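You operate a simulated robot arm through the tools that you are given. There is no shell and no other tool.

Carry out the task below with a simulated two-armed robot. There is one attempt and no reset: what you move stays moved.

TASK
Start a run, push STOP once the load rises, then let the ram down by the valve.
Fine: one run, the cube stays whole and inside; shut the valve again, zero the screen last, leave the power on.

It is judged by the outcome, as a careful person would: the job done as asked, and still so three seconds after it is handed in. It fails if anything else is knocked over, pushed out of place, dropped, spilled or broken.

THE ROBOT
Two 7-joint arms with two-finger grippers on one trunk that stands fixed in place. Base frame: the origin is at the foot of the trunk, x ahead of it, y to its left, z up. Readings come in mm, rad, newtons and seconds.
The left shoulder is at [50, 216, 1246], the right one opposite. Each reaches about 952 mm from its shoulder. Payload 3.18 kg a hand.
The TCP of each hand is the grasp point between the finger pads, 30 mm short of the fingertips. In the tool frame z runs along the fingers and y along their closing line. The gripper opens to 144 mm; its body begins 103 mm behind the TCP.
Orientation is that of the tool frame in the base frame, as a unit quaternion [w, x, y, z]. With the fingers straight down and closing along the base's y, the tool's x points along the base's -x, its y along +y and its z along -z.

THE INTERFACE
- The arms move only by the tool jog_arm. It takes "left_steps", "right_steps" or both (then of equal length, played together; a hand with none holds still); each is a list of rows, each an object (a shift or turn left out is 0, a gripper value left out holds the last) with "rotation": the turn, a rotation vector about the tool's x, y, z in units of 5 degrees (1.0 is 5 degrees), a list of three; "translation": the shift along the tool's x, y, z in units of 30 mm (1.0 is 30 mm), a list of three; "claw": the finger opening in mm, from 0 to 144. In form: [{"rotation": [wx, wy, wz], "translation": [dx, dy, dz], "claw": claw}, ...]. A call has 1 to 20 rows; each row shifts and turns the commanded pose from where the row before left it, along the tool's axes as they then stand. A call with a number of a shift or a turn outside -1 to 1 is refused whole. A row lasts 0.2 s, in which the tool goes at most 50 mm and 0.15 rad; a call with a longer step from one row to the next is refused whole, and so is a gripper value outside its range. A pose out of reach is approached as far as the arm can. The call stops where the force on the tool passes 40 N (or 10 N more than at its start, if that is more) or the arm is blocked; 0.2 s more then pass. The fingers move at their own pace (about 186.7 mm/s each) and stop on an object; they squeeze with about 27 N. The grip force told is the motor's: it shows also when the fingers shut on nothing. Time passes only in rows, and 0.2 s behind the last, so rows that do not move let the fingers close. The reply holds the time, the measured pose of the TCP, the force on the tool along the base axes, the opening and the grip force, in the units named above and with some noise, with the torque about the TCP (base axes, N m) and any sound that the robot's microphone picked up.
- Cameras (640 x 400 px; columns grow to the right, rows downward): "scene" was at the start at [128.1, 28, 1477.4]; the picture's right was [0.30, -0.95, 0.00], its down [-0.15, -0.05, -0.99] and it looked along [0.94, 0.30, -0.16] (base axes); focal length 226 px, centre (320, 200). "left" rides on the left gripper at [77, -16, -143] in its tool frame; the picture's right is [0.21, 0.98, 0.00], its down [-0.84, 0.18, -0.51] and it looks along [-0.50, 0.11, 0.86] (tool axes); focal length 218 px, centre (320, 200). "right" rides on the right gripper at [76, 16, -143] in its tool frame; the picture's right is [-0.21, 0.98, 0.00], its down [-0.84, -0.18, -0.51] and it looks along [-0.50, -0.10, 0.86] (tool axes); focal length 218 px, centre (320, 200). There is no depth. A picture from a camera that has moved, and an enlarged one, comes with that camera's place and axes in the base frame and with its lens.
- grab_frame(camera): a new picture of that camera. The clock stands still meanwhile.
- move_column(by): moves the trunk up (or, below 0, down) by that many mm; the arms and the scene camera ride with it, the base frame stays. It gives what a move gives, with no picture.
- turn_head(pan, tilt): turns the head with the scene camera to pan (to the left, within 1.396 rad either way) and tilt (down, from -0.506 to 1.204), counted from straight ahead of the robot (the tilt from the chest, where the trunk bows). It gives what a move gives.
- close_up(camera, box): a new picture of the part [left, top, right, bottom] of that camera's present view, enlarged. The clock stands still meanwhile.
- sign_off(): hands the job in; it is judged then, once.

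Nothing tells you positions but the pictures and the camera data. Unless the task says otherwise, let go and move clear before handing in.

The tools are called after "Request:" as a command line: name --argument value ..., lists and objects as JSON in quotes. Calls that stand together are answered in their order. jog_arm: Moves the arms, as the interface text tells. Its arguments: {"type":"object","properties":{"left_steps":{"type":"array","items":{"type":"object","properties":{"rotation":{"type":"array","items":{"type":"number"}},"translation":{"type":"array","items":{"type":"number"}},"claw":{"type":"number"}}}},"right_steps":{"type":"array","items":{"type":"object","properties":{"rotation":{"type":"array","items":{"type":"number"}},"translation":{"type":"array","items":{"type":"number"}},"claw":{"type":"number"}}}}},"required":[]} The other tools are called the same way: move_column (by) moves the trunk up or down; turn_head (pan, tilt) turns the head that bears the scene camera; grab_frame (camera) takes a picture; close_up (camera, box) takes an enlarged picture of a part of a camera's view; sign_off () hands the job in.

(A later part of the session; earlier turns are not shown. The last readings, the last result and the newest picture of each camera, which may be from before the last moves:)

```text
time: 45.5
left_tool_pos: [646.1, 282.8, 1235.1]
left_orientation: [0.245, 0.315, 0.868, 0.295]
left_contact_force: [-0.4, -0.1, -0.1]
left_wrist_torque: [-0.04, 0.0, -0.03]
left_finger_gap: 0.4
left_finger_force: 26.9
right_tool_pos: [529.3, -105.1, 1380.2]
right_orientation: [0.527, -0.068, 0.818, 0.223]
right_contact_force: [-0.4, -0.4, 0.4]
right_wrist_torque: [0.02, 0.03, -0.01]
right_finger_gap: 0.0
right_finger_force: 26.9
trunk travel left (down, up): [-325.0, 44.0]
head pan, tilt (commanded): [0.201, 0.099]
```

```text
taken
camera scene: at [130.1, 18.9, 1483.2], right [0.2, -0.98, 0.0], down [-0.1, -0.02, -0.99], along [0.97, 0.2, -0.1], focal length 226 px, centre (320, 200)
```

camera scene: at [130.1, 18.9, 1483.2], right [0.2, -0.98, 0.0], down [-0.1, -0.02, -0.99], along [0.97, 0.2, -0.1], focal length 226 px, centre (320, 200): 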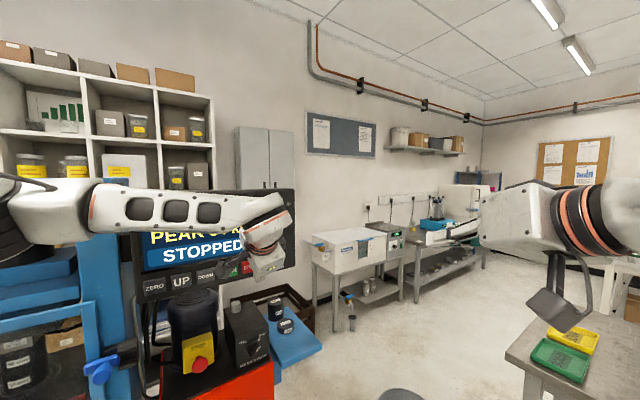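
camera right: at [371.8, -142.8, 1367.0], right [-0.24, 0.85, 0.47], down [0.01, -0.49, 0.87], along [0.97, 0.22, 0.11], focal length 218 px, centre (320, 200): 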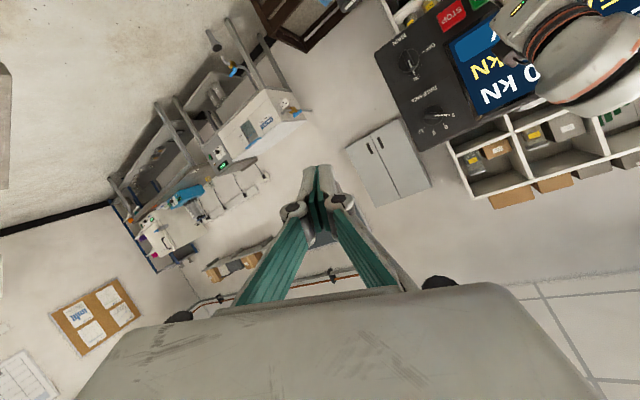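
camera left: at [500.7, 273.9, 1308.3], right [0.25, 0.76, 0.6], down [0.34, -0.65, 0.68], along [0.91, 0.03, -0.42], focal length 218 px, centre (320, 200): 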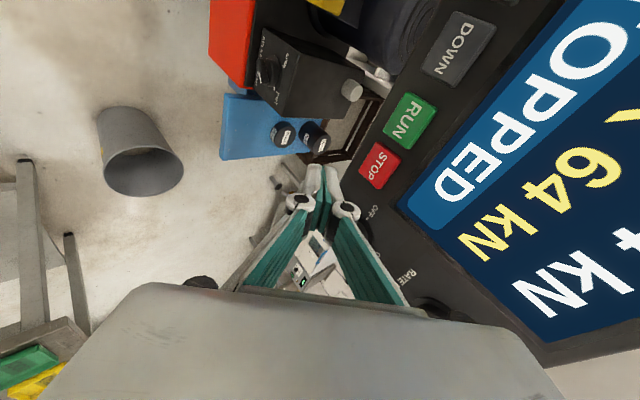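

The run is stopped with about 4 kN held. The release valve knob triangulates to about [732, 357, 956] and the emergency mushroom to about [653, 477, 947], which I must avoid. I'll pull the left hand back a little and then lower the trunk, which brings the hand straight down in front of the valve.

Request:
jog_arm --left_steps '[{"translation": [0, -0.6, -0.57]}, {"translation": [0, -0.6, -0.57]}]'

Request:
turn_head --pan 0.75 --tilt 0.6

Request:
grab_frame --camera "scene"

Request:
close_up --camera "left" --box '[200, 0, 460, 170]'

```text
time: 46.1
left_tool_pos: [610.6, 246.1, 1235.7]
left_orientation: [0.245, 0.314, 0.868, 0.295]
left_contact_force: [0.9, -0.5, 0.0]
left_wrist_torque: [-0.02, 0.0, -0.05]
left_finger_gap: 0.2
left_finger_force: 26.9
right_tool_pos: [528.7, -107.6, 1379.2]
right_orientation: [0.527, -0.067, 0.817, 0.223]
right_contact_force: [-1.5, -0.4, 0.3]
right_wrist_torque: [0.0, 0.04, 0.0]
right_finger_gap: 0.2
right_finger_force: 27.4
trunk travel left (down, up): [-325.0, 44.0]
head pan, tilt (commanded): [0.201, 0.099]
```

```text
time: 47.0
left_tool_pos: [611.8, 246.9, 1235.3]
left_orientation: [0.247, 0.315, 0.868, 0.295]
left_contact_force: [-0.5, 0.4, 0.1]
left_wrist_torque: [0.02, -0.01, 0.0]
left_finger_gap: 0.0
left_finger_force: 26.6
right_tool_pos: [528.8, -106.2, 1379.6]
right_orientation: [0.527, -0.066, 0.818, 0.221]
right_contact_force: [-0.4, 0.2, -0.6]
right_wrist_torque: [0.0, -0.04, 0.01]
right_finger_gap: 0.2
right_finger_force: 26.4
trunk travel left (down, up): [-325.0, 44.0]
head pan, tilt (commanded): [0.75, 0.6]
```

```text
taken
camera scene: at [104.3, 60.2, 1437.1], right [0.68, -0.73, 0.0], down [-0.41, -0.38, -0.83], along [0.6, 0.56, -0.56], focal length 226 px, centre (320, 200)
```

scene: 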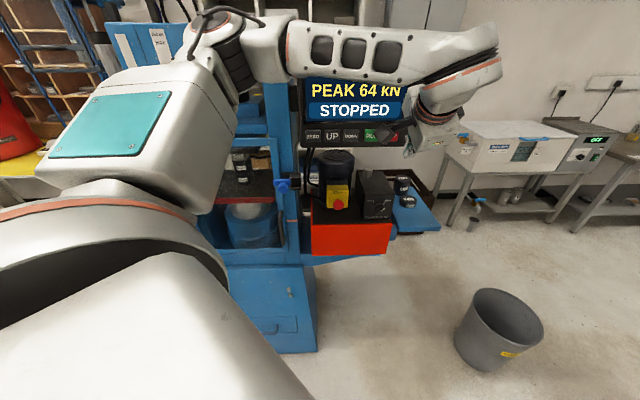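

```text
2.35 times, centred on (330, 85) of left
camera zoom: at [465.4, 238.0, 1308.9], right [0.25, 0.76, 0.6], down [0.34, -0.65, 0.68], along [0.91, 0.03, -0.42], focal length 514 px, centre (296, 471)
```

zoom: 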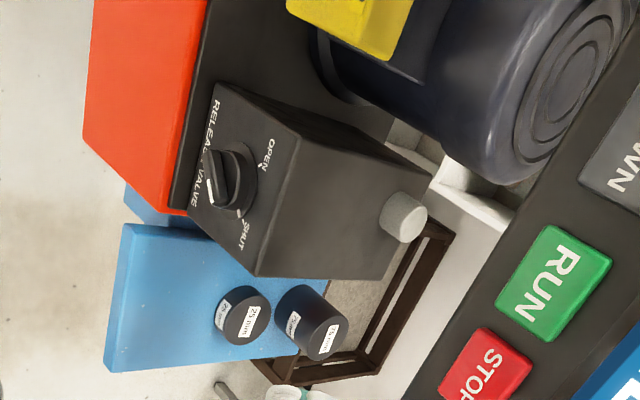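

From this view the valve box's front face is vertical and faces the same way as the panel. The knob centre is near [747, 362, 942] with its axis along [0.707, 0.707, 0]. The hand is well clear in front of the pump, so I lower the trunk by 290 mm.

Request:
move_column --by -290

Request:
grab_frame --camera "left"

Request:
grab_frame --camera "scene"

Request:
grab_frame --camera "right"

```text
time: 50.0
left_tool_pos: [612.6, 245.6, 947.2]
left_orientation: [0.246, 0.314, 0.868, 0.295]
left_contact_force: [0.0, -0.1, -0.2]
left_wrist_torque: [0.01, 0.0, 0.01]
left_finger_gap: 0.0
left_finger_force: 26.7
right_tool_pos: [528.5, -106.6, 1090.4]
right_orientation: [0.527, -0.067, 0.817, 0.222]
right_contact_force: [-0.7, -1.2, 0.2]
right_wrist_torque: [-0.01, -0.02, -0.02]
right_finger_gap: 0.0
right_finger_force: 27.0
trunk travel left (down, up): [-35.0, 334.0]
head pan, tilt (commanded): [0.75, 0.6]
```

```text
taken
camera left: at [464.8, 237.7, 1019.1], right [0.25, 0.76, 0.6], down [0.33, -0.65, 0.68], along [0.91, 0.03, -0.42], focal length 218 px, centre (320, 200)
```

left: 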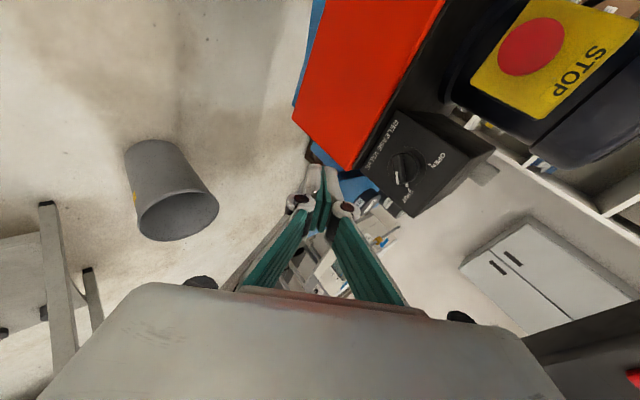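

```text
taken
camera scene: at [327.1, 60.3, 1106.2], right [0.68, -0.73, 0.0], down [-0.41, -0.39, -0.83], along [0.6, 0.56, -0.56], focal length 226 px, centre (320, 200)
```

scene: 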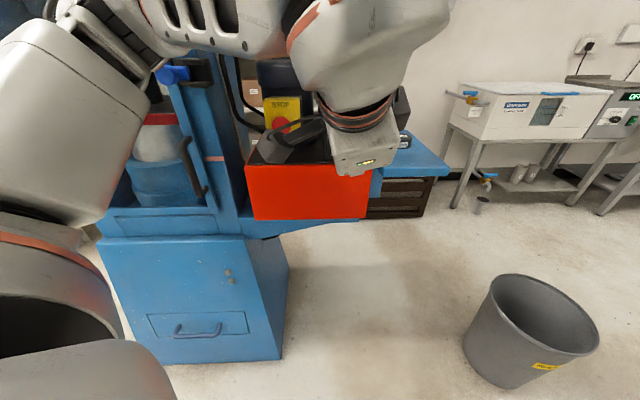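

```text
taken
camera right: at [370.0, -143.0, 1078.0], right [-0.25, 0.85, 0.47], down [0.01, -0.49, 0.87], along [0.97, 0.22, 0.11], focal length 218 px, centre (320, 200)
```

right: 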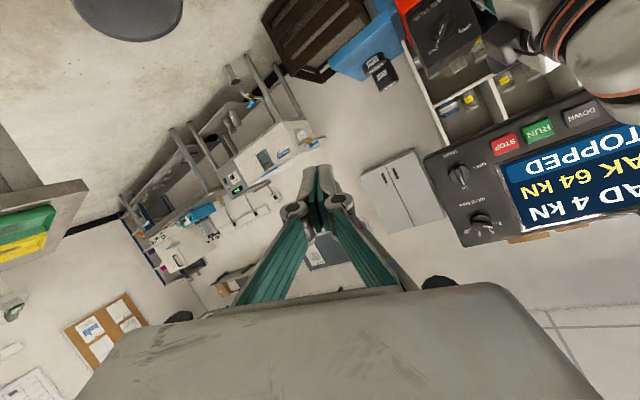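

The trunk leaned forward as it went down, with the head now at x≈327, so the left arm is more folded and its elbow is nearer the press. The right camera shows LOAD 4 kN and STOPPED holding. Before reorienting, I check the clearance around the guard latch.

Request:
close_up --camera "scene" --box '[60, 0, 320, 200]'

Request:
turn_head --pan 1.2 --tilt 0.2

Request:
grab_frame --camera "scene"

```text
2.00 times, centred on (190, 100) of scene
camera zoom: at [327.1, 60.3, 1106.2], right [0.68, -0.73, 0.0], down [-0.41, -0.39, -0.83], along [0.6, 0.56, -0.56], focal length 453 px, centre (580, 400)
```

zoom: 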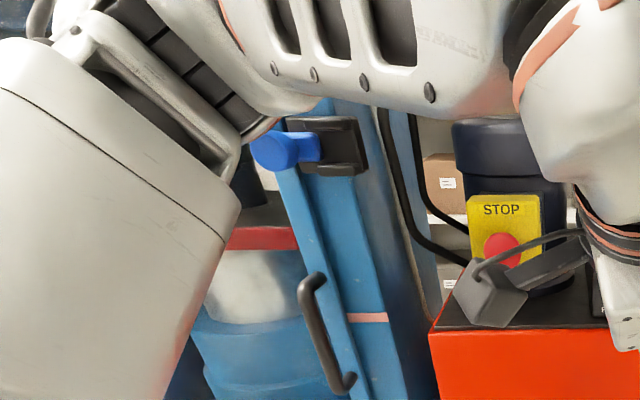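

```text
time: 50.9
left_tool_pos: [612.4, 245.4, 945.8]
left_orientation: [0.245, 0.315, 0.868, 0.296]
left_contact_force: [0.3, -0.8, 0.7]
left_wrist_torque: [-0.01, 0.02, 0.0]
left_finger_gap: 0.0
left_finger_force: 27.2
right_tool_pos: [529.3, -106.2, 1088.8]
right_orientation: [0.526, -0.067, 0.818, 0.222]
right_contact_force: [-0.2, -0.4, -0.3]
right_wrist_torque: [0.0, 0.0, 0.02]
right_finger_gap: 0.0
right_finger_force: 26.7
trunk travel left (down, up): [-35.0, 334.0]
head pan, tilt (commanded): [1.201, 0.201]
```

```text
taken
camera scene: at [296.9, 86.9, 1142.5], right [0.93, -0.36, 0.0], down [-0.07, -0.19, -0.98], along [0.35, 0.91, -0.2], focal length 226 px, centre (320, 200)
```

scene: 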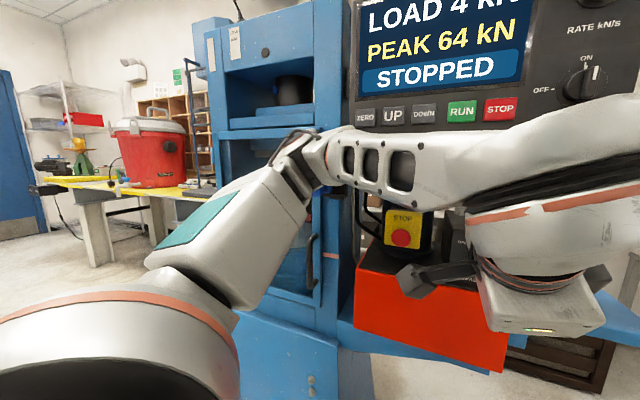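

The left elbow is rather close to the press latch in this leaned posture, so working here is risky. I'll raise the trunk most of the way back and reach down with the arm instead, which keeps the elbow away from the press.

Request:
move_column --by 250

Request:
grab_frame --camera "scene"

```text
time: 53.4
left_tool_pos: [612.5, 245.6, 1194.2]
left_orientation: [0.245, 0.315, 0.868, 0.296]
left_contact_force: [1.0, 0.6, 0.0]
left_wrist_torque: [0.03, -0.01, -0.02]
left_finger_gap: 0.2
left_finger_force: 27.5
right_tool_pos: [529.3, -106.0, 1340.2]
right_orientation: [0.526, -0.067, 0.818, 0.223]
right_contact_force: [0.0, -0.8, 0.3]
right_wrist_torque: [-0.02, 0.01, -0.02]
right_finger_gap: 0.0
right_finger_force: 26.9
trunk travel left (down, up): [-285.0, 84.0]
head pan, tilt (commanded): [1.201, 0.201]
```

```text
taken
camera scene: at [80.8, 86.9, 1432.9], right [0.93, -0.36, 0.0], down [-0.07, -0.19, -0.98], along [0.35, 0.91, -0.2], focal length 226 px, centre (320, 200)
```

scene: 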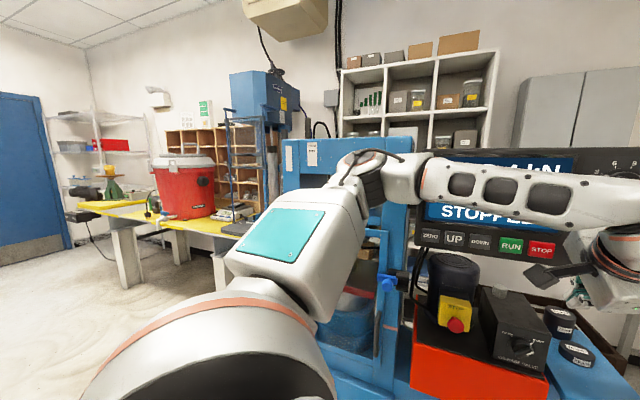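

The trunk is nearly up again with the elbow well clear. I lower the left hand 120 mm with the arm, keeping its orientation.

Request:
jog_arm --left_steps '[{"translation": [0.24, -0.668, 0.705]}, {"translation": [0.24, -0.668, 0.705]}, {"translation": [0.24, -0.668, 0.705]}, {"translation": [0.24, -0.668, 0.705]}]'

```text
time: 54.4
left_tool_pos: [613.9, 253.5, 1121.6]
left_orientation: [0.244, 0.316, 0.868, 0.296]
left_contact_force: [0.1, -0.3, -0.2]
left_wrist_torque: [-0.02, -0.01, -0.01]
left_finger_gap: 0.0
left_finger_force: 27.3
left hand out of reach, approached as far as the arm can: row 3, 4
right_tool_pos: [528.4, -105.1, 1340.8]
right_orientation: [0.526, -0.068, 0.818, 0.223]
right_contact_force: [0.5, 0.5, -0.4]
right_wrist_torque: [-0.02, 0.01, 0.01]
right_finger_gap: 0.0
right_finger_force: 26.8
trunk travel left (down, up): [-285.0, 84.0]
head pan, tilt (commanded): [1.201, 0.201]
```

It limits near z≈1122 in this orientation. Now I rotate toward the final horizontal, rolled pose, which moves away from the limiting roll.

Request:
jog_arm --left_steps '[{"rotation": [-0.703, 0.403, 0.921]}, {"rotation": [-0.703, 0.403, 0.921]}, {"rotation": [-0.703, 0.403, 0.921]}]'

```text
time: 55.2
left_tool_pos: [606.1, 285.3, 1126.4]
left_orientation: [0.191, 0.378, 0.805, 0.416]
left_contact_force: [0.2, 0.7, 0.4]
left_wrist_torque: [0.03, -0.01, 0.02]
left_finger_gap: 0.0
left_finger_force: 26.7
left hand out of reach, approached as far as the arm can: row 2, 3
right_tool_pos: [527.2, -105.9, 1340.1]
right_orientation: [0.526, -0.067, 0.818, 0.223]
right_contact_force: [-0.2, 0.2, -0.4]
right_wrist_torque: [0.01, 0.04, -0.05]
right_finger_gap: 0.0
right_finger_force: 27.2
trunk travel left (down, up): [-285.0, 84.0]
head pan, tilt (commanded): [1.201, 0.201]
```

The left wrist has to bend past its limit to face the valve, because its forearm points the other way. The right arm's forearm naturally points toward the valve, and with the trunk lowered part-way it can reach, using the opposite roll. First I lift the left hand up and out of the way.

Request:
jog_arm --left_steps '[{"translation": [0.02, 0.863, -0.872]}, {"translation": [0.02, 0.863, -0.872]}, {"translation": [0.02, 0.863, -0.872]}, {"translation": [0.02, 0.863, -0.872]}, {"translation": [0.02, 0.863, -0.872]}, {"translation": [0.02, 0.863, -0.872]}, {"translation": [0.02, 0.863, -0.872]}, {"translation": [0.02, 0.863, -0.872]}, {}]'

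Request:
turn_head --pan 0.6 --tilt 0.4

Request:
grab_frame --camera "scene"

```text
time: 57.2
left_tool_pos: [550.8, 296.8, 1395.3]
left_orientation: [0.19, 0.377, 0.805, 0.417]
left_contact_force: [-0.1, -0.2, -0.5]
left_wrist_torque: [0.0, -0.02, 0.04]
left_finger_gap: 0.0
left_finger_force: 26.9
left hand out of reach, approached as far as the arm can: row 4, 5, 6, 7, 8
right_tool_pos: [528.9, -105.3, 1340.1]
right_orientation: [0.527, -0.068, 0.817, 0.223]
right_contact_force: [-0.4, -0.1, -0.4]
right_wrist_torque: [0.0, 0.0, -0.03]
right_finger_gap: 0.0
right_finger_force: 27.0
trunk travel left (down, up): [-285.0, 84.0]
head pan, tilt (commanded): [1.201, 0.201]
```

```text
time: 58.2
left_tool_pos: [551.4, 296.5, 1393.6]
left_orientation: [0.191, 0.377, 0.805, 0.417]
left_contact_force: [0.1, 0.1, -0.2]
left_wrist_torque: [-0.01, 0.03, 0.01]
left_finger_gap: 0.0
left_finger_force: 27.2
right_tool_pos: [530.4, -106.2, 1340.5]
right_orientation: [0.527, -0.066, 0.818, 0.222]
right_contact_force: [0.6, -0.6, 0.1]
right_wrist_torque: [-0.02, 0.01, -0.01]
right_finger_gap: 0.0
right_finger_force: 27.1
trunk travel left (down, up): [-285.0, 84.0]
head pan, tilt (commanded): [0.6, 0.4]
```

```text
taken
camera scene: at [123.0, 52.3, 1414.5], right [0.57, -0.82, 0.0], down [-0.32, -0.22, -0.92], along [0.76, 0.52, -0.39], focal length 226 px, centre (320, 200)
```

scene: 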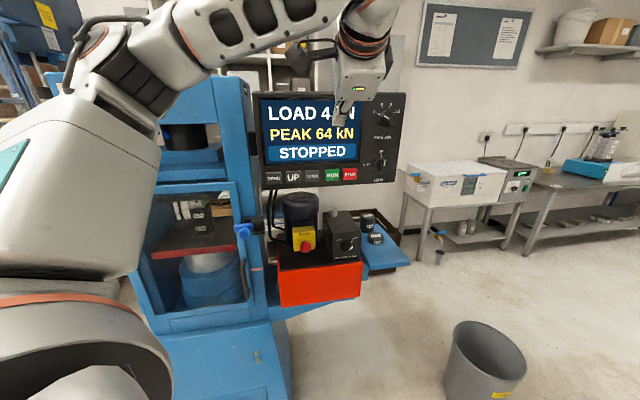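

The head camera now sees the screen (LOAD 4 kN, STOPPED), pump and valve at once. I test rolling the right hand in its free direction where it stands.

Request:
jog_arm --right_steps '[{"rotation": [0, 0, -1]}, {"rotation": [0, 0, -1]}, {"rotation": [0, 0, -1]}, {"rotation": [0, 0, -1]}, {"rotation": [0, 0, -1]}, {"rotation": [0, 0, -1]}, {"rotation": [0, 0, -1]}, {"rotation": [0, 0, -1]}]'

```text
time: 60.0
left_tool_pos: [551.4, 297.7, 1393.1]
left_orientation: [0.191, 0.377, 0.804, 0.418]
left_contact_force: [1.1, 0.2, 0.6]
left_wrist_torque: [-0.01, 0.03, -0.02]
left_finger_gap: 0.0
left_finger_force: 27.4
right_tool_pos: [529.0, -106.0, 1339.2]
right_orientation: [0.571, -0.344, 0.745, 0.029]
right_contact_force: [0.5, 0.8, 0.1]
right_wrist_torque: [0.03, 0.02, -0.02]
right_finger_gap: 0.3
right_finger_force: 27.1
trunk travel left (down, up): [-285.0, 84.0]
head pan, tilt (commanded): [0.6, 0.4]
```

That rolled 40° with no warning or drift. I keep rolling toward the grip angle for SHUT.

Request:
jog_arm --right_steps '[{"rotation": [0, 0, -1]}, {"rotation": [0, 0, -1]}, {"rotation": [0, 0, -1]}, {"rotation": [0, 0, -1]}, {"rotation": [0, 0, -1]}, {"rotation": [0, 0, -1]}, {"rotation": [0, 0, -1]}, {"rotation": [0, 0, -1]}, {"rotation": [0, 0, -1]}, {"rotation": [0, 0, -1]}, {"rotation": [0, 0, -1]}, {"rotation": [0, 0, -1]}]'

```text
time: 62.6
left_tool_pos: [550.7, 296.7, 1392.7]
left_orientation: [0.191, 0.377, 0.805, 0.416]
left_contact_force: [0.1, 0.5, -0.1]
left_wrist_torque: [0.04, -0.02, 0.0]
left_finger_gap: 0.1
left_finger_force: 27.3
right_tool_pos: [534.2, -94.9, 1326.1]
right_orientation: [-0.51, 0.669, -0.474, 0.262]
right_contact_force: [-0.1, 0.8, 0.4]
right_wrist_torque: [-0.07, -0.01, -0.03]
right_finger_gap: 0.0
right_finger_force: 26.9
right hand out of reach, approached as far as the arm can: row 11, 12
trunk travel left (down, up): [-285.0, 84.0]
head pan, tilt (commanded): [0.6, 0.4]
```

The right hand's roll limit in that direction is near −75°. I roll it back to a mid-range angle, then lower the trunk part-way so the right arm can reach the valve.

Request:
jog_arm --right_steps '[{"rotation": [0, 0, 1]}, {"rotation": [0, 0, 1]}, {"rotation": [0, 0, 1]}, {"rotation": [0, 0, 1]}, {"rotation": [0, 0, 1]}, {"rotation": [0, 0, 1]}, {"rotation": [0, 0, 1]}, {"rotation": [0, 0, 1]}, {"rotation": [0, 0, 1]}, {"rotation": [0, 0, 1]}]'

Request:
move_column --by -160

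Request:
grab_frame --camera "scene"

Request:
grab_frame --camera "right"

```text
time: 64.8
left_tool_pos: [550.6, 295.7, 1393.9]
left_orientation: [0.19, 0.377, 0.805, 0.417]
left_contact_force: [-0.6, 0.2, -0.2]
left_wrist_torque: [0.01, 0.02, 0.05]
left_finger_gap: 0.2
left_finger_force: 26.7
right_tool_pos: [534.9, -96.9, 1326.6]
right_orientation: [0.571, -0.406, 0.713, -0.021]
right_contact_force: [-0.7, 0.0, 0.0]
right_wrist_torque: [0.0, 0.02, -0.01]
right_finger_gap: 0.0
right_finger_force: 26.9
trunk travel left (down, up): [-285.0, 84.0]
head pan, tilt (commanded): [0.6, 0.4]
```

```text
time: 66.7
left_tool_pos: [552.3, 295.4, 1236.3]
left_orientation: [0.191, 0.376, 0.805, 0.417]
left_contact_force: [-0.5, 0.5, 0.5]
left_wrist_torque: [-0.03, -0.02, -0.01]
left_finger_gap: 0.2
left_finger_force: 27.0
right_tool_pos: [532.8, -97.0, 1168.5]
right_orientation: [0.573, -0.405, 0.712, -0.022]
right_contact_force: [0.5, -0.1, 0.0]
right_wrist_torque: [0.02, 0.0, -0.02]
right_finger_gap: 0.0
right_finger_force: 26.8
trunk travel left (down, up): [-125.0, 244.0]
head pan, tilt (commanded): [0.6, 0.4]
```

```text
taken
camera scene: at [245.0, 52.3, 1242.1], right [0.57, -0.82, 0.0], down [-0.32, -0.22, -0.92], along [0.76, 0.52, -0.39], focal length 226 px, centre (320, 200)
```

scene: 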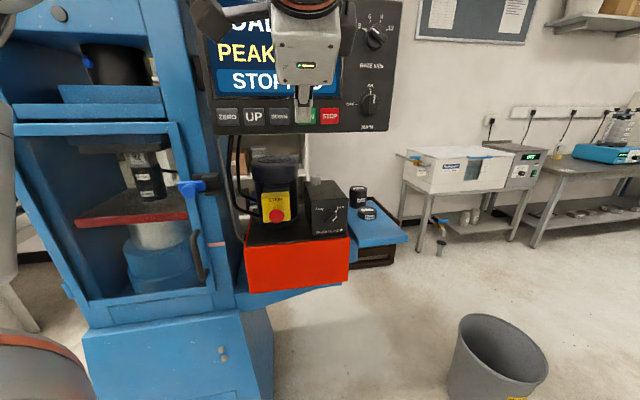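

```text
taken
camera right: at [403.9, -193.5, 1148.7], right [-0.54, 0.78, -0.32], down [-0.31, 0.17, 0.94], along [0.78, 0.6, 0.15], focal length 218 px, centre (320, 200)
```

right: 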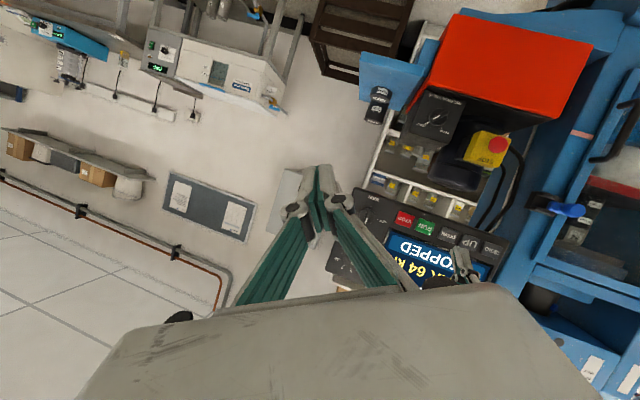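

The head now has a clear view of the valve, and the right hand's camera sees it too. I take close-ups of both to fix the knob position more tightly.

Request:
close_up --camera "scene" --box '[240, 150, 400, 270]'

Request:
close_up --camera "right" --box '[360, 60, 560, 200]'

Request:
close_up --camera "scene" --box '[60, 110, 240, 300]'

```text
3.33 times, centred on (320, 210) of scene
camera zoom: at [245.0, 52.3, 1242.1], right [0.57, -0.82, 0.0], down [-0.32, -0.22, -0.92], along [0.76, 0.52, -0.39], focal length 755 px, centre (320, 167)
```

zoom: 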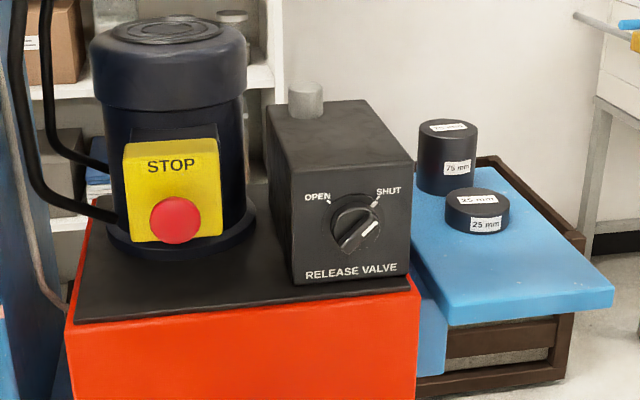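

```text
2.86 times, centred on (460, 130) of right
camera zoom: at [403.9, -193.5, 1148.7], right [-0.54, 0.78, -0.32], down [-0.31, 0.17, 0.94], along [0.78, 0.6, 0.15], focal length 624 px, centre (-80, 400)
```

zoom: 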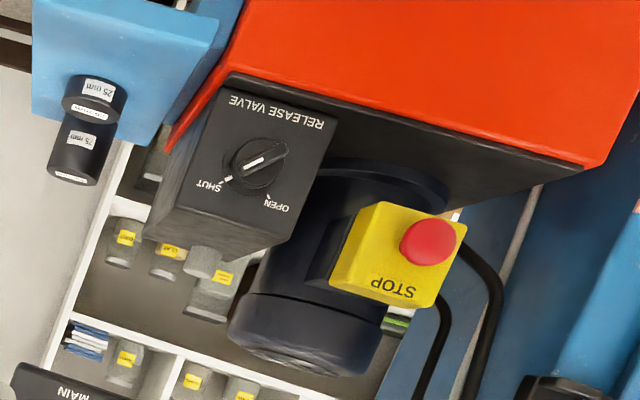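

```text
2.11 times, centred on (150, 205) of scene
camera zoom: at [245.0, 52.3, 1242.1], right [0.57, -0.82, 0.0], down [-0.32, -0.22, -0.92], along [0.76, 0.52, -0.39], focal length 477 px, centre (678, 190)
```

zoom: 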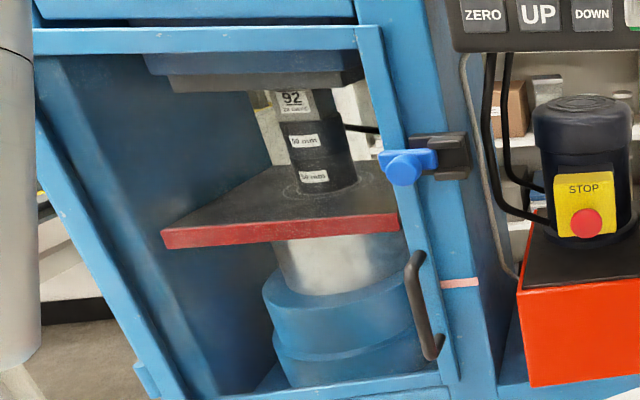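

The knob is at about n≈790, e≈277, z≈930 in panel coordinates (base ≈ [754, 363, 930]), its bar at 45° on SHUT, and the mushroom sits about 155 mm to its left. The cube is whole and clamped. I bring the right hand half-way toward the valve.

Request:
jog_arm --right_steps '[{"translation": [-0.117, 0.82, 1.0]}, {"translation": [-0.117, 0.82, 1.0]}, {"translation": [-0.117, 0.82, 1.0]}, {"translation": [-0.117, 0.82, 1.0]}]'

```text
time: 67.7
left_tool_pos: [554.0, 296.6, 1233.1]
left_orientation: [0.19, 0.377, 0.805, 0.417]
left_contact_force: [-0.2, -0.1, -0.2]
left_wrist_torque: [0.0, 0.0, 0.01]
left_finger_gap: 0.2
left_finger_force: 26.8
right_tool_pos: [582.2, 30.2, 1086.8]
right_orientation: [0.571, -0.406, 0.713, -0.022]
right_contact_force: [-0.5, 0.5, 0.0]
right_wrist_torque: [-0.02, -0.01, -0.03]
right_finger_gap: 0.0
right_finger_force: 26.8
trunk travel left (down, up): [-125.0, 244.0]
head pan, tilt (commanded): [0.6, 0.4]
```

Request:
jog_arm --right_steps '[{"translation": [-0.117, 0.82, 0.9]}, {"translation": [-0.117, 0.82, 0.9]}, {"translation": [-0.117, 0.82, 0.9]}, {"translation": [-0.117, 0.82, 0.9]}]'

Request:
grab_frame --camera "scene"

```text
time: 68.7
left_tool_pos: [553.8, 297.0, 1233.7]
left_orientation: [0.189, 0.377, 0.805, 0.417]
left_contact_force: [1.7, -0.1, -1.0]
left_wrist_torque: [0.01, 0.04, -0.03]
left_finger_gap: 0.1
left_finger_force: 27.7
right_tool_pos: [615.5, 150.2, 1011.1]
right_orientation: [0.571, -0.407, 0.713, -0.021]
right_contact_force: [-0.6, 0.2, 0.8]
right_wrist_torque: [0.03, 0.0, -0.03]
right_finger_gap: 0.0
right_finger_force: 27.1
trunk travel left (down, up): [-125.0, 244.0]
head pan, tilt (commanded): [0.6, 0.4]
```

```text
taken
camera scene: at [246.6, 52.7, 1241.3], right [0.57, -0.82, 0.0], down [-0.32, -0.22, -0.92], along [0.76, 0.52, -0.39], focal length 226 px, centre (320, 200)
```

scene: 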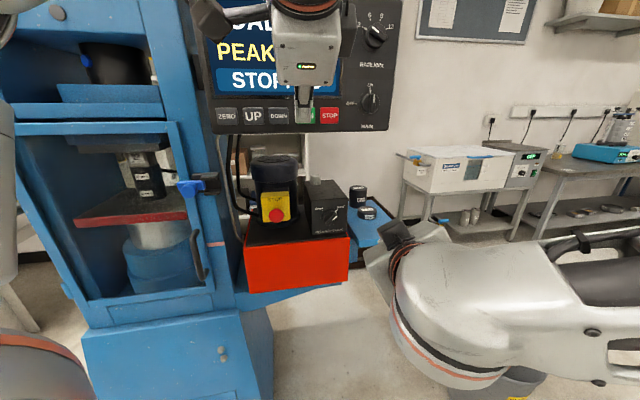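

Tracking is exact so far. Now I level the hand and turn its heading square to the valve face, in small steps.

Request:
jog_arm --right_steps '[{"rotation": [-0.157, -0.867, -0.042]}, {"rotation": [-0.157, -0.867, -0.042]}, {"rotation": [-0.157, -0.867, -0.042]}]'

```text
time: 69.5
left_tool_pos: [553.4, 296.2, 1234.9]
left_orientation: [0.19, 0.377, 0.805, 0.417]
left_contact_force: [-0.4, -0.1, 0.4]
left_wrist_torque: [0.03, -0.02, -0.05]
left_finger_gap: 0.1
left_finger_force: 26.9
right_tool_pos: [614.8, 150.1, 1012.7]
right_orientation: [0.595, -0.412, 0.69, -0.002]
right_contact_force: [-1.3, -0.1, -0.1]
right_wrist_torque: [0.01, 0.01, -0.07]
right_finger_gap: 0.0
right_finger_force: 26.5
right hand out of reach, approached as far as the arm can: row 2, 3
trunk travel left (down, up): [-125.0, 244.0]
head pan, tilt (commanded): [0.6, 0.4]
```

It limited again after only a few degrees. I look at the right arm's posture to understand which way it can go.

Request:
turn_head --pan -0.2 --tilt 0.5

Request:
grab_frame --camera "scene"

Request:
grab_frame --camera "left"

```text
time: 70.6
left_tool_pos: [553.8, 295.7, 1233.8]
left_orientation: [0.19, 0.377, 0.805, 0.417]
left_contact_force: [0.2, -0.8, 0.5]
left_wrist_torque: [0.0, 0.03, -0.03]
left_finger_gap: 0.0
left_finger_force: 26.7
right_tool_pos: [615.0, 149.9, 1012.0]
right_orientation: [0.595, -0.412, 0.69, -0.001]
right_contact_force: [0.5, 0.6, 0.1]
right_wrist_torque: [0.03, -0.01, 0.01]
right_finger_gap: 0.0
right_finger_force: 26.9
trunk travel left (down, up): [-125.0, 244.0]
head pan, tilt (commanded): [-0.201, 0.499]
```

```text
taken
camera scene: at [259.0, -18.0, 1232.4], right [-0.2, -0.98, 0.0], down [-0.47, 0.09, -0.88], along [0.86, -0.17, -0.48], focal length 226 px, centre (320, 200)
```

scene: 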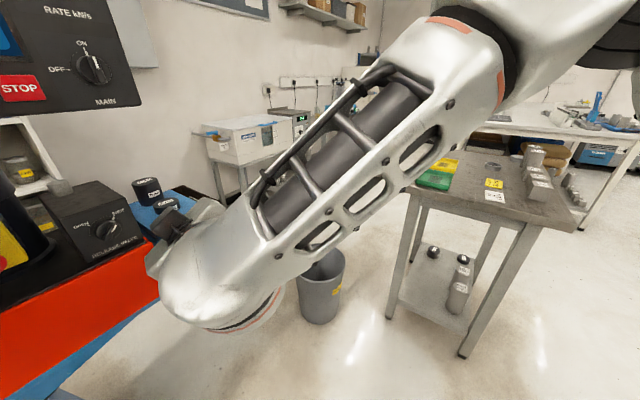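

```text
taken
camera left: at [408.7, 272.8, 1306.0], right [0.3, 0.52, 0.8], down [0.31, -0.85, 0.43], along [0.9, 0.11, -0.42], focal length 218 px, centre (320, 200)
```

left: 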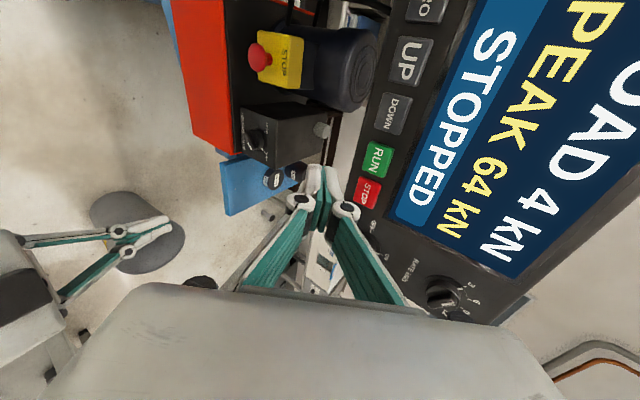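

The right elbow is folded very tightly, with the wrist only about 330 mm from its shoulder. Moving the hand forward should open the elbow up before I rotate further.

Request:
jog_arm --right_steps '[{"translation": [0.113, 0.503, 0.814]}, {"translation": [0.113, 0.503, 0.814]}, {"translation": [0.113, 0.503, 0.814]}]'

Request:
jog_arm --right_steps '[{"rotation": [-0.157, -0.867, -0.042]}, {"rotation": [-0.157, -0.867, -0.042]}]'

```text
time: 71.3
left_tool_pos: [555.7, 295.4, 1233.8]
left_orientation: [0.189, 0.377, 0.805, 0.417]
left_contact_force: [0.1, 0.0, -0.3]
left_wrist_torque: [0.02, -0.01, 0.05]
left_finger_gap: 0.0
left_finger_force: 27.1
right_tool_pos: [695.9, 146.8, 1052.3]
right_orientation: [0.631, -0.324, 0.705, 0.021]
right_contact_force: [-0.1, -0.1, -0.4]
right_wrist_torque: [0.04, -0.05, 0.03]
right_finger_gap: 0.0
right_finger_force: 27.1
trunk travel left (down, up): [-125.0, 244.0]
head pan, tilt (commanded): [-0.201, 0.499]
stopped in row 3 (right hand): the arm was blocked; the commanded pose is now the measured one
```

```text
time: 72.0
left_tool_pos: [553.8, 294.8, 1234.3]
left_orientation: [0.19, 0.376, 0.805, 0.418]
left_contact_force: [0.1, -0.6, 0.0]
left_wrist_torque: [-0.02, 0.01, -0.01]
left_finger_gap: 0.1
left_finger_force: 26.6
right_tool_pos: [693.9, 147.8, 1054.8]
right_orientation: [0.632, -0.323, 0.704, 0.019]
right_contact_force: [-0.4, -0.2, -0.4]
right_wrist_torque: [0.04, -0.01, 0.01]
right_finger_gap: 0.0
right_finger_force: 27.5
right hand out of reach, approached as far as the arm can: row 1, 2
trunk travel left (down, up): [-125.0, 244.0]
head pan, tilt (commanded): [-0.201, 0.499]
```

The right arm keeps hitting limits when it reaches across. Thinking it through, the left arm works best when stretched out, so with the trunk fully up it should reach down to the valve with only a moderate wrist bend and a roll of about 135° to 225°. First I clear the right hand away to the right.

Request:
jog_arm --right_steps '[{"translation": [0.228, -0.537, -0.928]}, {"translation": [0.228, -0.537, -0.928]}, {"translation": [0.228, -0.537, -0.928]}, {"translation": [0.228, -0.537, -0.928]}, {"translation": [0.228, -0.537, -0.928]}, {"translation": [0.228, -0.537, -0.928]}, {"translation": [0.228, -0.537, -0.928]}, {"translation": [0.228, -0.537, -0.928]}, {}]'

Request:
grab_frame --camera "scene"

```text
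time: 74.0
left_tool_pos: [553.9, 297.0, 1233.7]
left_orientation: [0.19, 0.377, 0.805, 0.417]
left_contact_force: [-0.7, -0.2, 0.2]
left_wrist_torque: [0.01, -0.01, -0.01]
left_finger_gap: 0.0
left_finger_force: 27.3
right_tool_pos: [691.8, 117.5, 1066.7]
right_orientation: [0.635, -0.309, 0.707, 0.022]
right_contact_force: [0.5, 0.7, -0.7]
right_wrist_torque: [-0.01, -0.02, -0.03]
right_finger_gap: 0.1
right_finger_force: 27.2
right hand out of reach, approached as far as the arm can: row 1, 2, 3, 4, 5, 6, 7, 8
trunk travel left (down, up): [-125.0, 244.0]
head pan, tilt (commanded): [-0.201, 0.499]
```

```text
taken
camera scene: at [259.0, -18.1, 1232.4], right [-0.2, -0.98, 0.0], down [-0.47, 0.1, -0.88], along [0.86, -0.17, -0.48], focal length 226 px, centre (320, 200)
```

scene: 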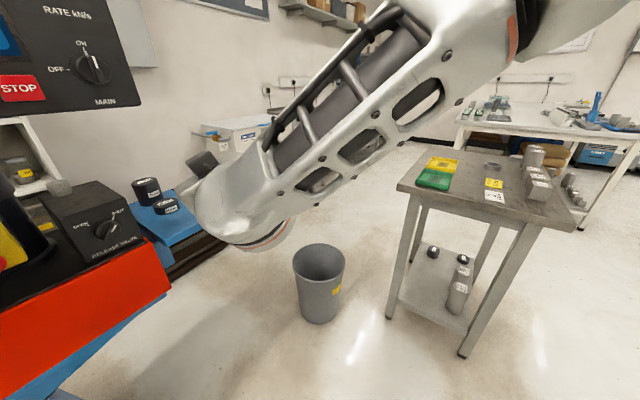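

It can't retreat while folded, so I raise the trunk fully, which unfolds both arms.

Request:
move_column --by 200

Request:
jog_arm --right_steps '[{"translation": [0.228, -0.537, -0.928]}, {"translation": [0.228, -0.537, -0.928]}, {"translation": [0.228, -0.537, -0.928]}, {"translation": [0.228, -0.537, -0.928]}]'

```text
time: 76.1
left_tool_pos: [532.1, 295.7, 1462.8]
left_orientation: [0.213, 0.366, 0.799, 0.427]
left_contact_force: [0.9, -0.1, -0.7]
left_wrist_torque: [0.01, 0.01, 0.0]
left_finger_gap: 0.0
left_finger_force: 26.7
right_tool_pos: [561.1, 108.0, 1499.3]
right_orientation: [0.765, -0.294, 0.573, -0.031]
right_contact_force: [0.1, 0.3, -0.4]
right_wrist_torque: [-0.02, -0.04, 0.0]
right_finger_gap: 0.0
right_finger_force: 26.5
trunk travel left (down, up): [-325.0, 44.0]
head pan, tilt (commanded): [-0.201, 0.499]
```

```text
time: 77.3
left_tool_pos: [529.8, 295.4, 1462.0]
left_orientation: [0.213, 0.365, 0.8, 0.427]
left_contact_force: [0.2, 0.5, 0.4]
left_wrist_torque: [0.01, 0.0, 0.02]
left_finger_gap: 0.0
left_finger_force: 27.6
right_tool_pos: [562.8, 103.6, 1502.5]
right_orientation: [0.766, -0.29, 0.572, -0.031]
right_contact_force: [-0.1, -0.7, -0.9]
right_wrist_torque: [-0.01, -0.01, 0.03]
right_finger_gap: 0.0
right_finger_force: 27.4
right hand out of reach, approached as far as the arm can: row 1, 2, 3, 4
trunk travel left (down, up): [-325.0, 44.0]
head pan, tilt (commanded): [-0.201, 0.499]
stopped in row 4 (right hand): the arm was blocked; the commanded pose is now the measured one
```

Both arms unfolded somewhat as the trunk rose, but the right one still reports a limit. I'll look at it.

Request:
grab_frame --camera "scene"

Request:
grab_frame --camera "right"

Request:
grab_frame --camera "left"

```text
taken
camera scene: at [128.6, -18.6, 1446.2], right [-0.2, -0.98, 0.0], down [-0.47, 0.1, -0.88], along [0.86, -0.17, -0.48], focal length 226 px, centre (320, 200)
```

scene: 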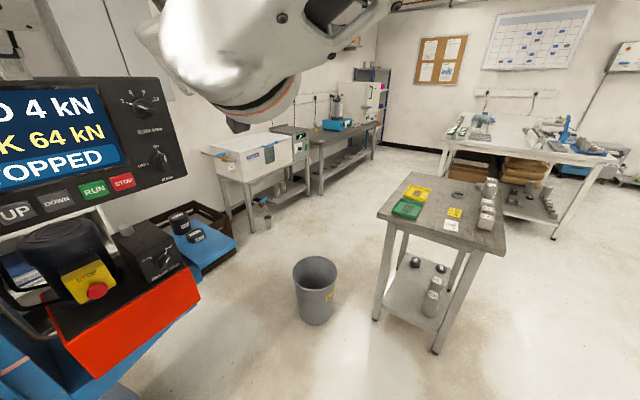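

```text
taken
camera right: at [455.5, 30.1, 1404.9], right [-0.35, 0.89, -0.29], down [-0.69, -0.04, 0.72], along [0.63, 0.45, 0.63], focal length 218 px, centre (320, 200)
```

right: 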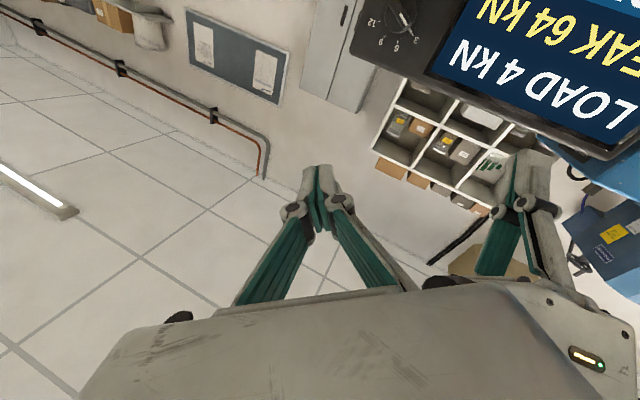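

```text
taken
camera left: at [381.6, 272.9, 1527.0], right [0.26, 0.52, 0.81], down [0.28, -0.85, 0.45], along [0.92, 0.11, -0.37], focal length 218 px, centre (320, 200)
```

left: 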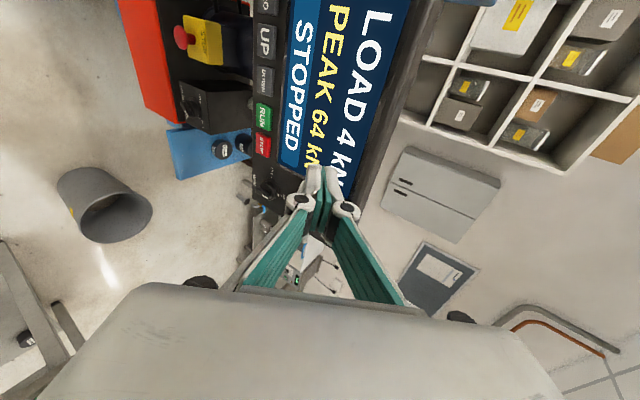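

The right hand is floating near the left one at [563, 104, 1502], pointing slightly up. I move it right and down, away from the left hand and the head.

Request:
jog_arm --right_steps '[{"translation": [0.827, -0.846, -0.427]}, {"translation": [0.827, -0.846, -0.427]}, {"translation": [0.827, -0.846, -0.427]}]'

```text
time: 78.1
left_tool_pos: [531.4, 295.6, 1462.9]
left_orientation: [0.213, 0.367, 0.799, 0.426]
left_contact_force: [-0.1, 0.3, 0.6]
left_wrist_torque: [0.0, 0.0, 0.0]
left_finger_gap: 0.0
left_finger_force: 27.0
right_tool_pos: [562.5, 98.9, 1495.6]
right_orientation: [0.762, -0.294, 0.576, -0.035]
right_contact_force: [0.6, -0.2, 0.2]
right_wrist_torque: [-0.03, -0.02, 0.03]
right_finger_gap: 0.0
right_finger_force: 27.3
right hand out of reach, approached as far as the arm can: row 1, 2, 3
trunk travel left (down, up): [-325.0, 44.0]
head pan, tilt (commanded): [-0.201, 0.499]
```

Still pinned by a wrist limit. I undo the pitch-up by rotating back toward the orientation that worked before.

Request:
jog_arm --right_steps '[{"rotation": [-0.71, 0.98, -0.11]}, {"rotation": [-0.71, 0.98, -0.11]}, {"rotation": [-0.71, 0.98, -0.11]}]'

```text
time: 78.9
left_tool_pos: [530.6, 295.3, 1462.4]
left_orientation: [0.214, 0.365, 0.799, 0.427]
left_contact_force: [0.6, -0.2, -0.5]
left_wrist_torque: [0.03, 0.02, 0.02]
left_finger_gap: 0.2
left_finger_force: 27.3
right_tool_pos: [562.8, 98.8, 1497.1]
right_orientation: [0.654, -0.366, 0.661, -0.028]
right_contact_force: [0.0, -0.1, 0.3]
right_wrist_torque: [0.0, -0.01, 0.03]
right_finger_gap: 0.1
right_finger_force: 26.8
trunk travel left (down, up): [-325.0, 44.0]
head pan, tilt (commanded): [-0.201, 0.499]
```

That freed it. Two more rows of rotation, then I move right and down to park it.

Request:
jog_arm --right_steps '[{"rotation": [-0.71, 0.98, -0.11]}, {"rotation": [-0.71, 0.98, -0.11]}, {"translation": [0.9, -0.257, -0.273]}, {"translation": [0.9, -0.257, -0.273]}, {"translation": [0.9, -0.257, -0.273]}, {"translation": [0.9, -0.257, -0.273]}, {"translation": [0.9, -0.257, -0.273]}, {"translation": [0.9, -0.257, -0.273]}, {"translation": [0.9, -0.257, -0.273]}, {"translation": [0.9, -0.257, -0.273]}, {"translation": [0.9, -0.257, -0.273]}, {"translation": [0.9, -0.257, -0.273]}]'

```text
time: 81.5
left_tool_pos: [531.0, 294.3, 1462.4]
left_orientation: [0.213, 0.366, 0.799, 0.427]
left_contact_force: [-0.5, -0.3, 0.0]
left_wrist_torque: [0.04, 0.0, 0.05]
left_finger_gap: 0.0
left_finger_force: 27.0
right_tool_pos: [533.3, -152.6, 1349.8]
right_orientation: [0.571, -0.408, 0.712, -0.024]
right_contact_force: [-0.1, -0.2, -1.2]
right_wrist_torque: [0.03, 0.01, 0.03]
right_finger_gap: 0.1
right_finger_force: 27.0
trunk travel left (down, up): [-325.0, 44.0]
head pan, tilt (commanded): [-0.201, 0.499]
```

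The right hand is parked at [533, −153, 1350]. Now the left hand: its roll is about 88°, and I test how far it can roll in its free direction.

Request:
jog_arm --left_steps '[{"rotation": [0, 0, 1]}, {"rotation": [0, 0, 1]}, {"rotation": [0, 0, 1]}, {"rotation": [0, 0, 1]}, {"rotation": [0, 0, 1]}, {"rotation": [0, 0, 1]}, {"rotation": [0, 0, 1]}, {"rotation": [0, 0, 1]}]'

```text
time: 83.3
left_tool_pos: [529.7, 295.5, 1463.9]
left_orientation: [0.054, 0.617, 0.625, 0.475]
left_contact_force: [0.2, 0.0, 0.6]
left_wrist_torque: [-0.04, 0.02, -0.05]
left_finger_gap: 0.0
left_finger_force: 26.8
right_tool_pos: [533.5, -152.5, 1350.2]
right_orientation: [0.571, -0.409, 0.712, -0.024]
right_contact_force: [-0.1, 0.4, -0.4]
right_wrist_torque: [0.01, -0.01, 0.0]
right_finger_gap: 0.0
right_finger_force: 26.6
trunk travel left (down, up): [-325.0, 44.0]
head pan, tilt (commanded): [-0.201, 0.499]
```

Request:
jog_arm --left_steps '[{"rotation": [0, 0, 1]}, {"rotation": [0, 0, 1]}, {"rotation": [0, 0, 1]}, {"rotation": [0, 0, 1]}, {"rotation": [0, 0, 1]}, {"rotation": [0, 0, 1]}, {"rotation": [0, 0, 1]}, {"rotation": [0, 0, 1]}]'

```text
time: 85.1
left_tool_pos: [530.9, 296.4, 1462.9]
left_orientation: [-0.112, 0.794, 0.376, 0.464]
left_contact_force: [0.6, 1.0, 0.1]
left_wrist_torque: [-0.02, 0.03, 0.01]
left_finger_gap: 0.2
left_finger_force: 27.0
right_tool_pos: [532.6, -151.1, 1349.7]
right_orientation: [0.571, -0.408, 0.712, -0.025]
right_contact_force: [0.0, -0.4, -0.2]
right_wrist_torque: [-0.01, 0.02, 0.01]
right_finger_gap: 0.0
right_finger_force: 26.7
trunk travel left (down, up): [-325.0, 44.0]
head pan, tilt (commanded): [-0.201, 0.499]
```

The left hand rolls freely to about 168°, so this side has plenty of range. I now descend in front of the panel, in stages.

Request:
jog_arm --left_steps '[{"translation": [-0.8, 0.194, 0.844]}, {"translation": [-0.8, 0.194, 0.844]}, {"translation": [-0.8, 0.194, 0.844]}, {"translation": [-0.8, 0.194, 0.844]}]'

```text
time: 86.1
left_tool_pos: [587.0, 284.1, 1332.0]
left_orientation: [-0.112, 0.794, 0.378, 0.463]
left_contact_force: [0.1, -0.6, -0.1]
left_wrist_torque: [0.01, -0.01, -0.03]
left_finger_gap: 0.0
left_finger_force: 27.3
right_tool_pos: [534.3, -150.6, 1349.3]
right_orientation: [0.571, -0.408, 0.712, -0.023]
right_contact_force: [-0.3, 0.2, 0.3]
right_wrist_torque: [0.01, 0.0, 0.02]
right_finger_gap: 0.2
right_finger_force: 26.8
trunk travel left (down, up): [-325.0, 44.0]
head pan, tilt (commanded): [-0.201, 0.499]
```

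Request:
jog_arm --left_steps '[{"translation": [-0.8, 0.194, 0.75]}, {"translation": [-0.8, 0.194, 0.75]}, {"translation": [-0.8, 0.194, 0.75]}, {"translation": [-0.8, 0.194, 0.75]}]'

Request:
turn_head --pan 0.6 --tilt 0.5

Request:
grab_frame --camera "scene"

Request:
grab_frame --camera "left"

```text
time: 87.1
left_tool_pos: [627.7, 290.1, 1210.6]
left_orientation: [-0.109, 0.795, 0.376, 0.464]
left_contact_force: [-0.3, 0.9, -0.1]
left_wrist_torque: [0.0, 0.0, 0.02]
left_finger_gap: 0.0
left_finger_force: 26.6
left hand out of reach, approached as far as the arm can: row 2, 3, 4
right_tool_pos: [533.8, -151.3, 1349.1]
right_orientation: [0.571, -0.408, 0.712, -0.024]
right_contact_force: [-0.1, -0.2, -0.9]
right_wrist_torque: [-0.01, -0.01, -0.01]
right_finger_gap: 0.1
right_finger_force: 27.1
trunk travel left (down, up): [-325.0, 44.0]
head pan, tilt (commanded): [-0.201, 0.499]
```

```text
time: 88.2
left_tool_pos: [628.0, 290.0, 1210.2]
left_orientation: [-0.11, 0.794, 0.378, 0.463]
left_contact_force: [0.8, 0.2, 0.8]
left_wrist_torque: [0.01, 0.02, -0.01]
left_finger_gap: 0.1
left_finger_force: 27.1
right_tool_pos: [534.1, -152.3, 1349.5]
right_orientation: [0.572, -0.408, 0.712, -0.023]
right_contact_force: [0.1, 0.2, 0.8]
right_wrist_torque: [0.0, 0.02, 0.0]
right_finger_gap: 0.0
right_finger_force: 26.7
trunk travel left (down, up): [-325.0, 44.0]
head pan, tilt (commanded): [0.6, 0.499]
```

```text
taken
camera scene: at [114.7, 51.3, 1446.1], right [0.56, -0.83, 0.0], down [-0.4, -0.27, -0.88], along [0.72, 0.5, -0.48], focal length 226 px, centre (320, 200)
```

scene: 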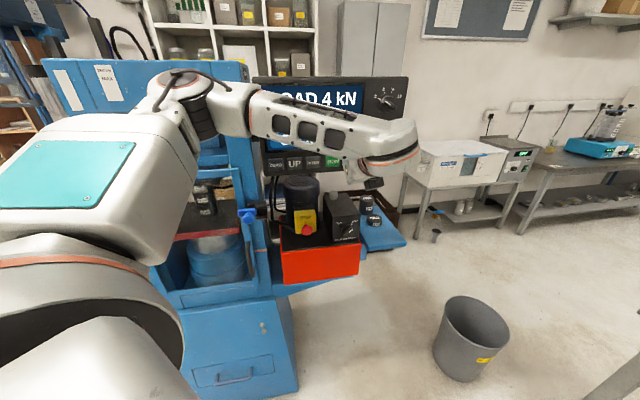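

```text
taken
camera left: at [545.6, 264.3, 1350.9], right [0.74, -0.57, 0.34], down [-0.45, -0.81, -0.38], along [0.5, 0.13, -0.86], focal length 218 px, centre (320, 200)
```

left: 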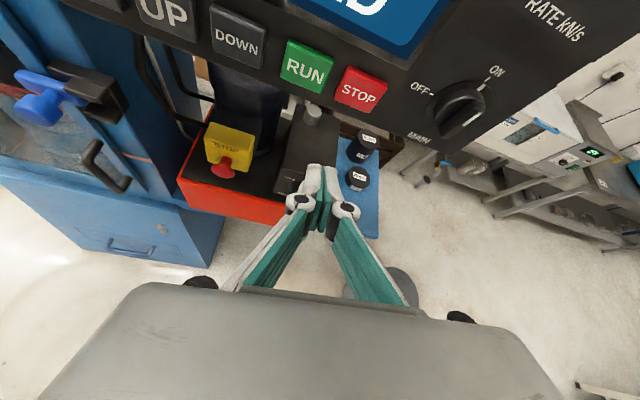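

The wrist bend tops out at about 90°, and at this position the forearm points too far right for that heading. I'll swing the heading about 20° to the right while descending and only square up to the valve at the end, when the wrist is further forward.

Request:
jog_arm --left_steps '[{"rotation": [-0.821, -0.171, 0.544]}, {"rotation": [-0.821, -0.171, 0.544]}, {"rotation": [-0.821, -0.171, 0.544]}, {"rotation": [-0.821, -0.171, 0.544]}]'

```text
time: 89.2
left_tool_pos: [627.0, 290.4, 1210.1]
left_orientation: [-0.029, 0.848, 0.233, 0.476]
left_contact_force: [-0.4, 0.5, -0.6]
left_wrist_torque: [0.0, 0.0, -0.01]
left_finger_gap: 0.2
left_finger_force: 26.8
right_tool_pos: [533.0, -152.1, 1349.0]
right_orientation: [0.571, -0.408, 0.712, -0.024]
right_contact_force: [0.3, 0.2, 0.5]
right_wrist_torque: [0.01, 0.03, 0.01]
right_finger_gap: 0.0
right_finger_force: 26.7
trunk travel left (down, up): [-325.0, 44.0]
head pan, tilt (commanded): [0.6, 0.499]
```

Request:
jog_arm --left_steps '[{"translation": [-0.864, -0.274, 0.625]}, {"translation": [-0.864, -0.274, 0.625]}, {"translation": [-0.864, -0.274, 0.625]}, {"translation": [-0.864, -0.274, 0.625]}]'

```text
time: 90.2
left_tool_pos: [627.0, 300.9, 1078.1]
left_orientation: [-0.029, 0.847, 0.233, 0.477]
left_contact_force: [-0.2, -0.3, 0.1]
left_wrist_torque: [-0.01, 0.02, 0.03]
left_finger_gap: 0.0
left_finger_force: 27.0
right_tool_pos: [533.4, -152.2, 1348.2]
right_orientation: [0.571, -0.409, 0.712, -0.024]
right_contact_force: [-0.5, -0.1, -0.7]
right_wrist_torque: [0.03, 0.01, 0.0]
right_finger_gap: 0.1
right_finger_force: 26.8
trunk travel left (down, up): [-325.0, 44.0]
head pan, tilt (commanded): [0.6, 0.499]
```

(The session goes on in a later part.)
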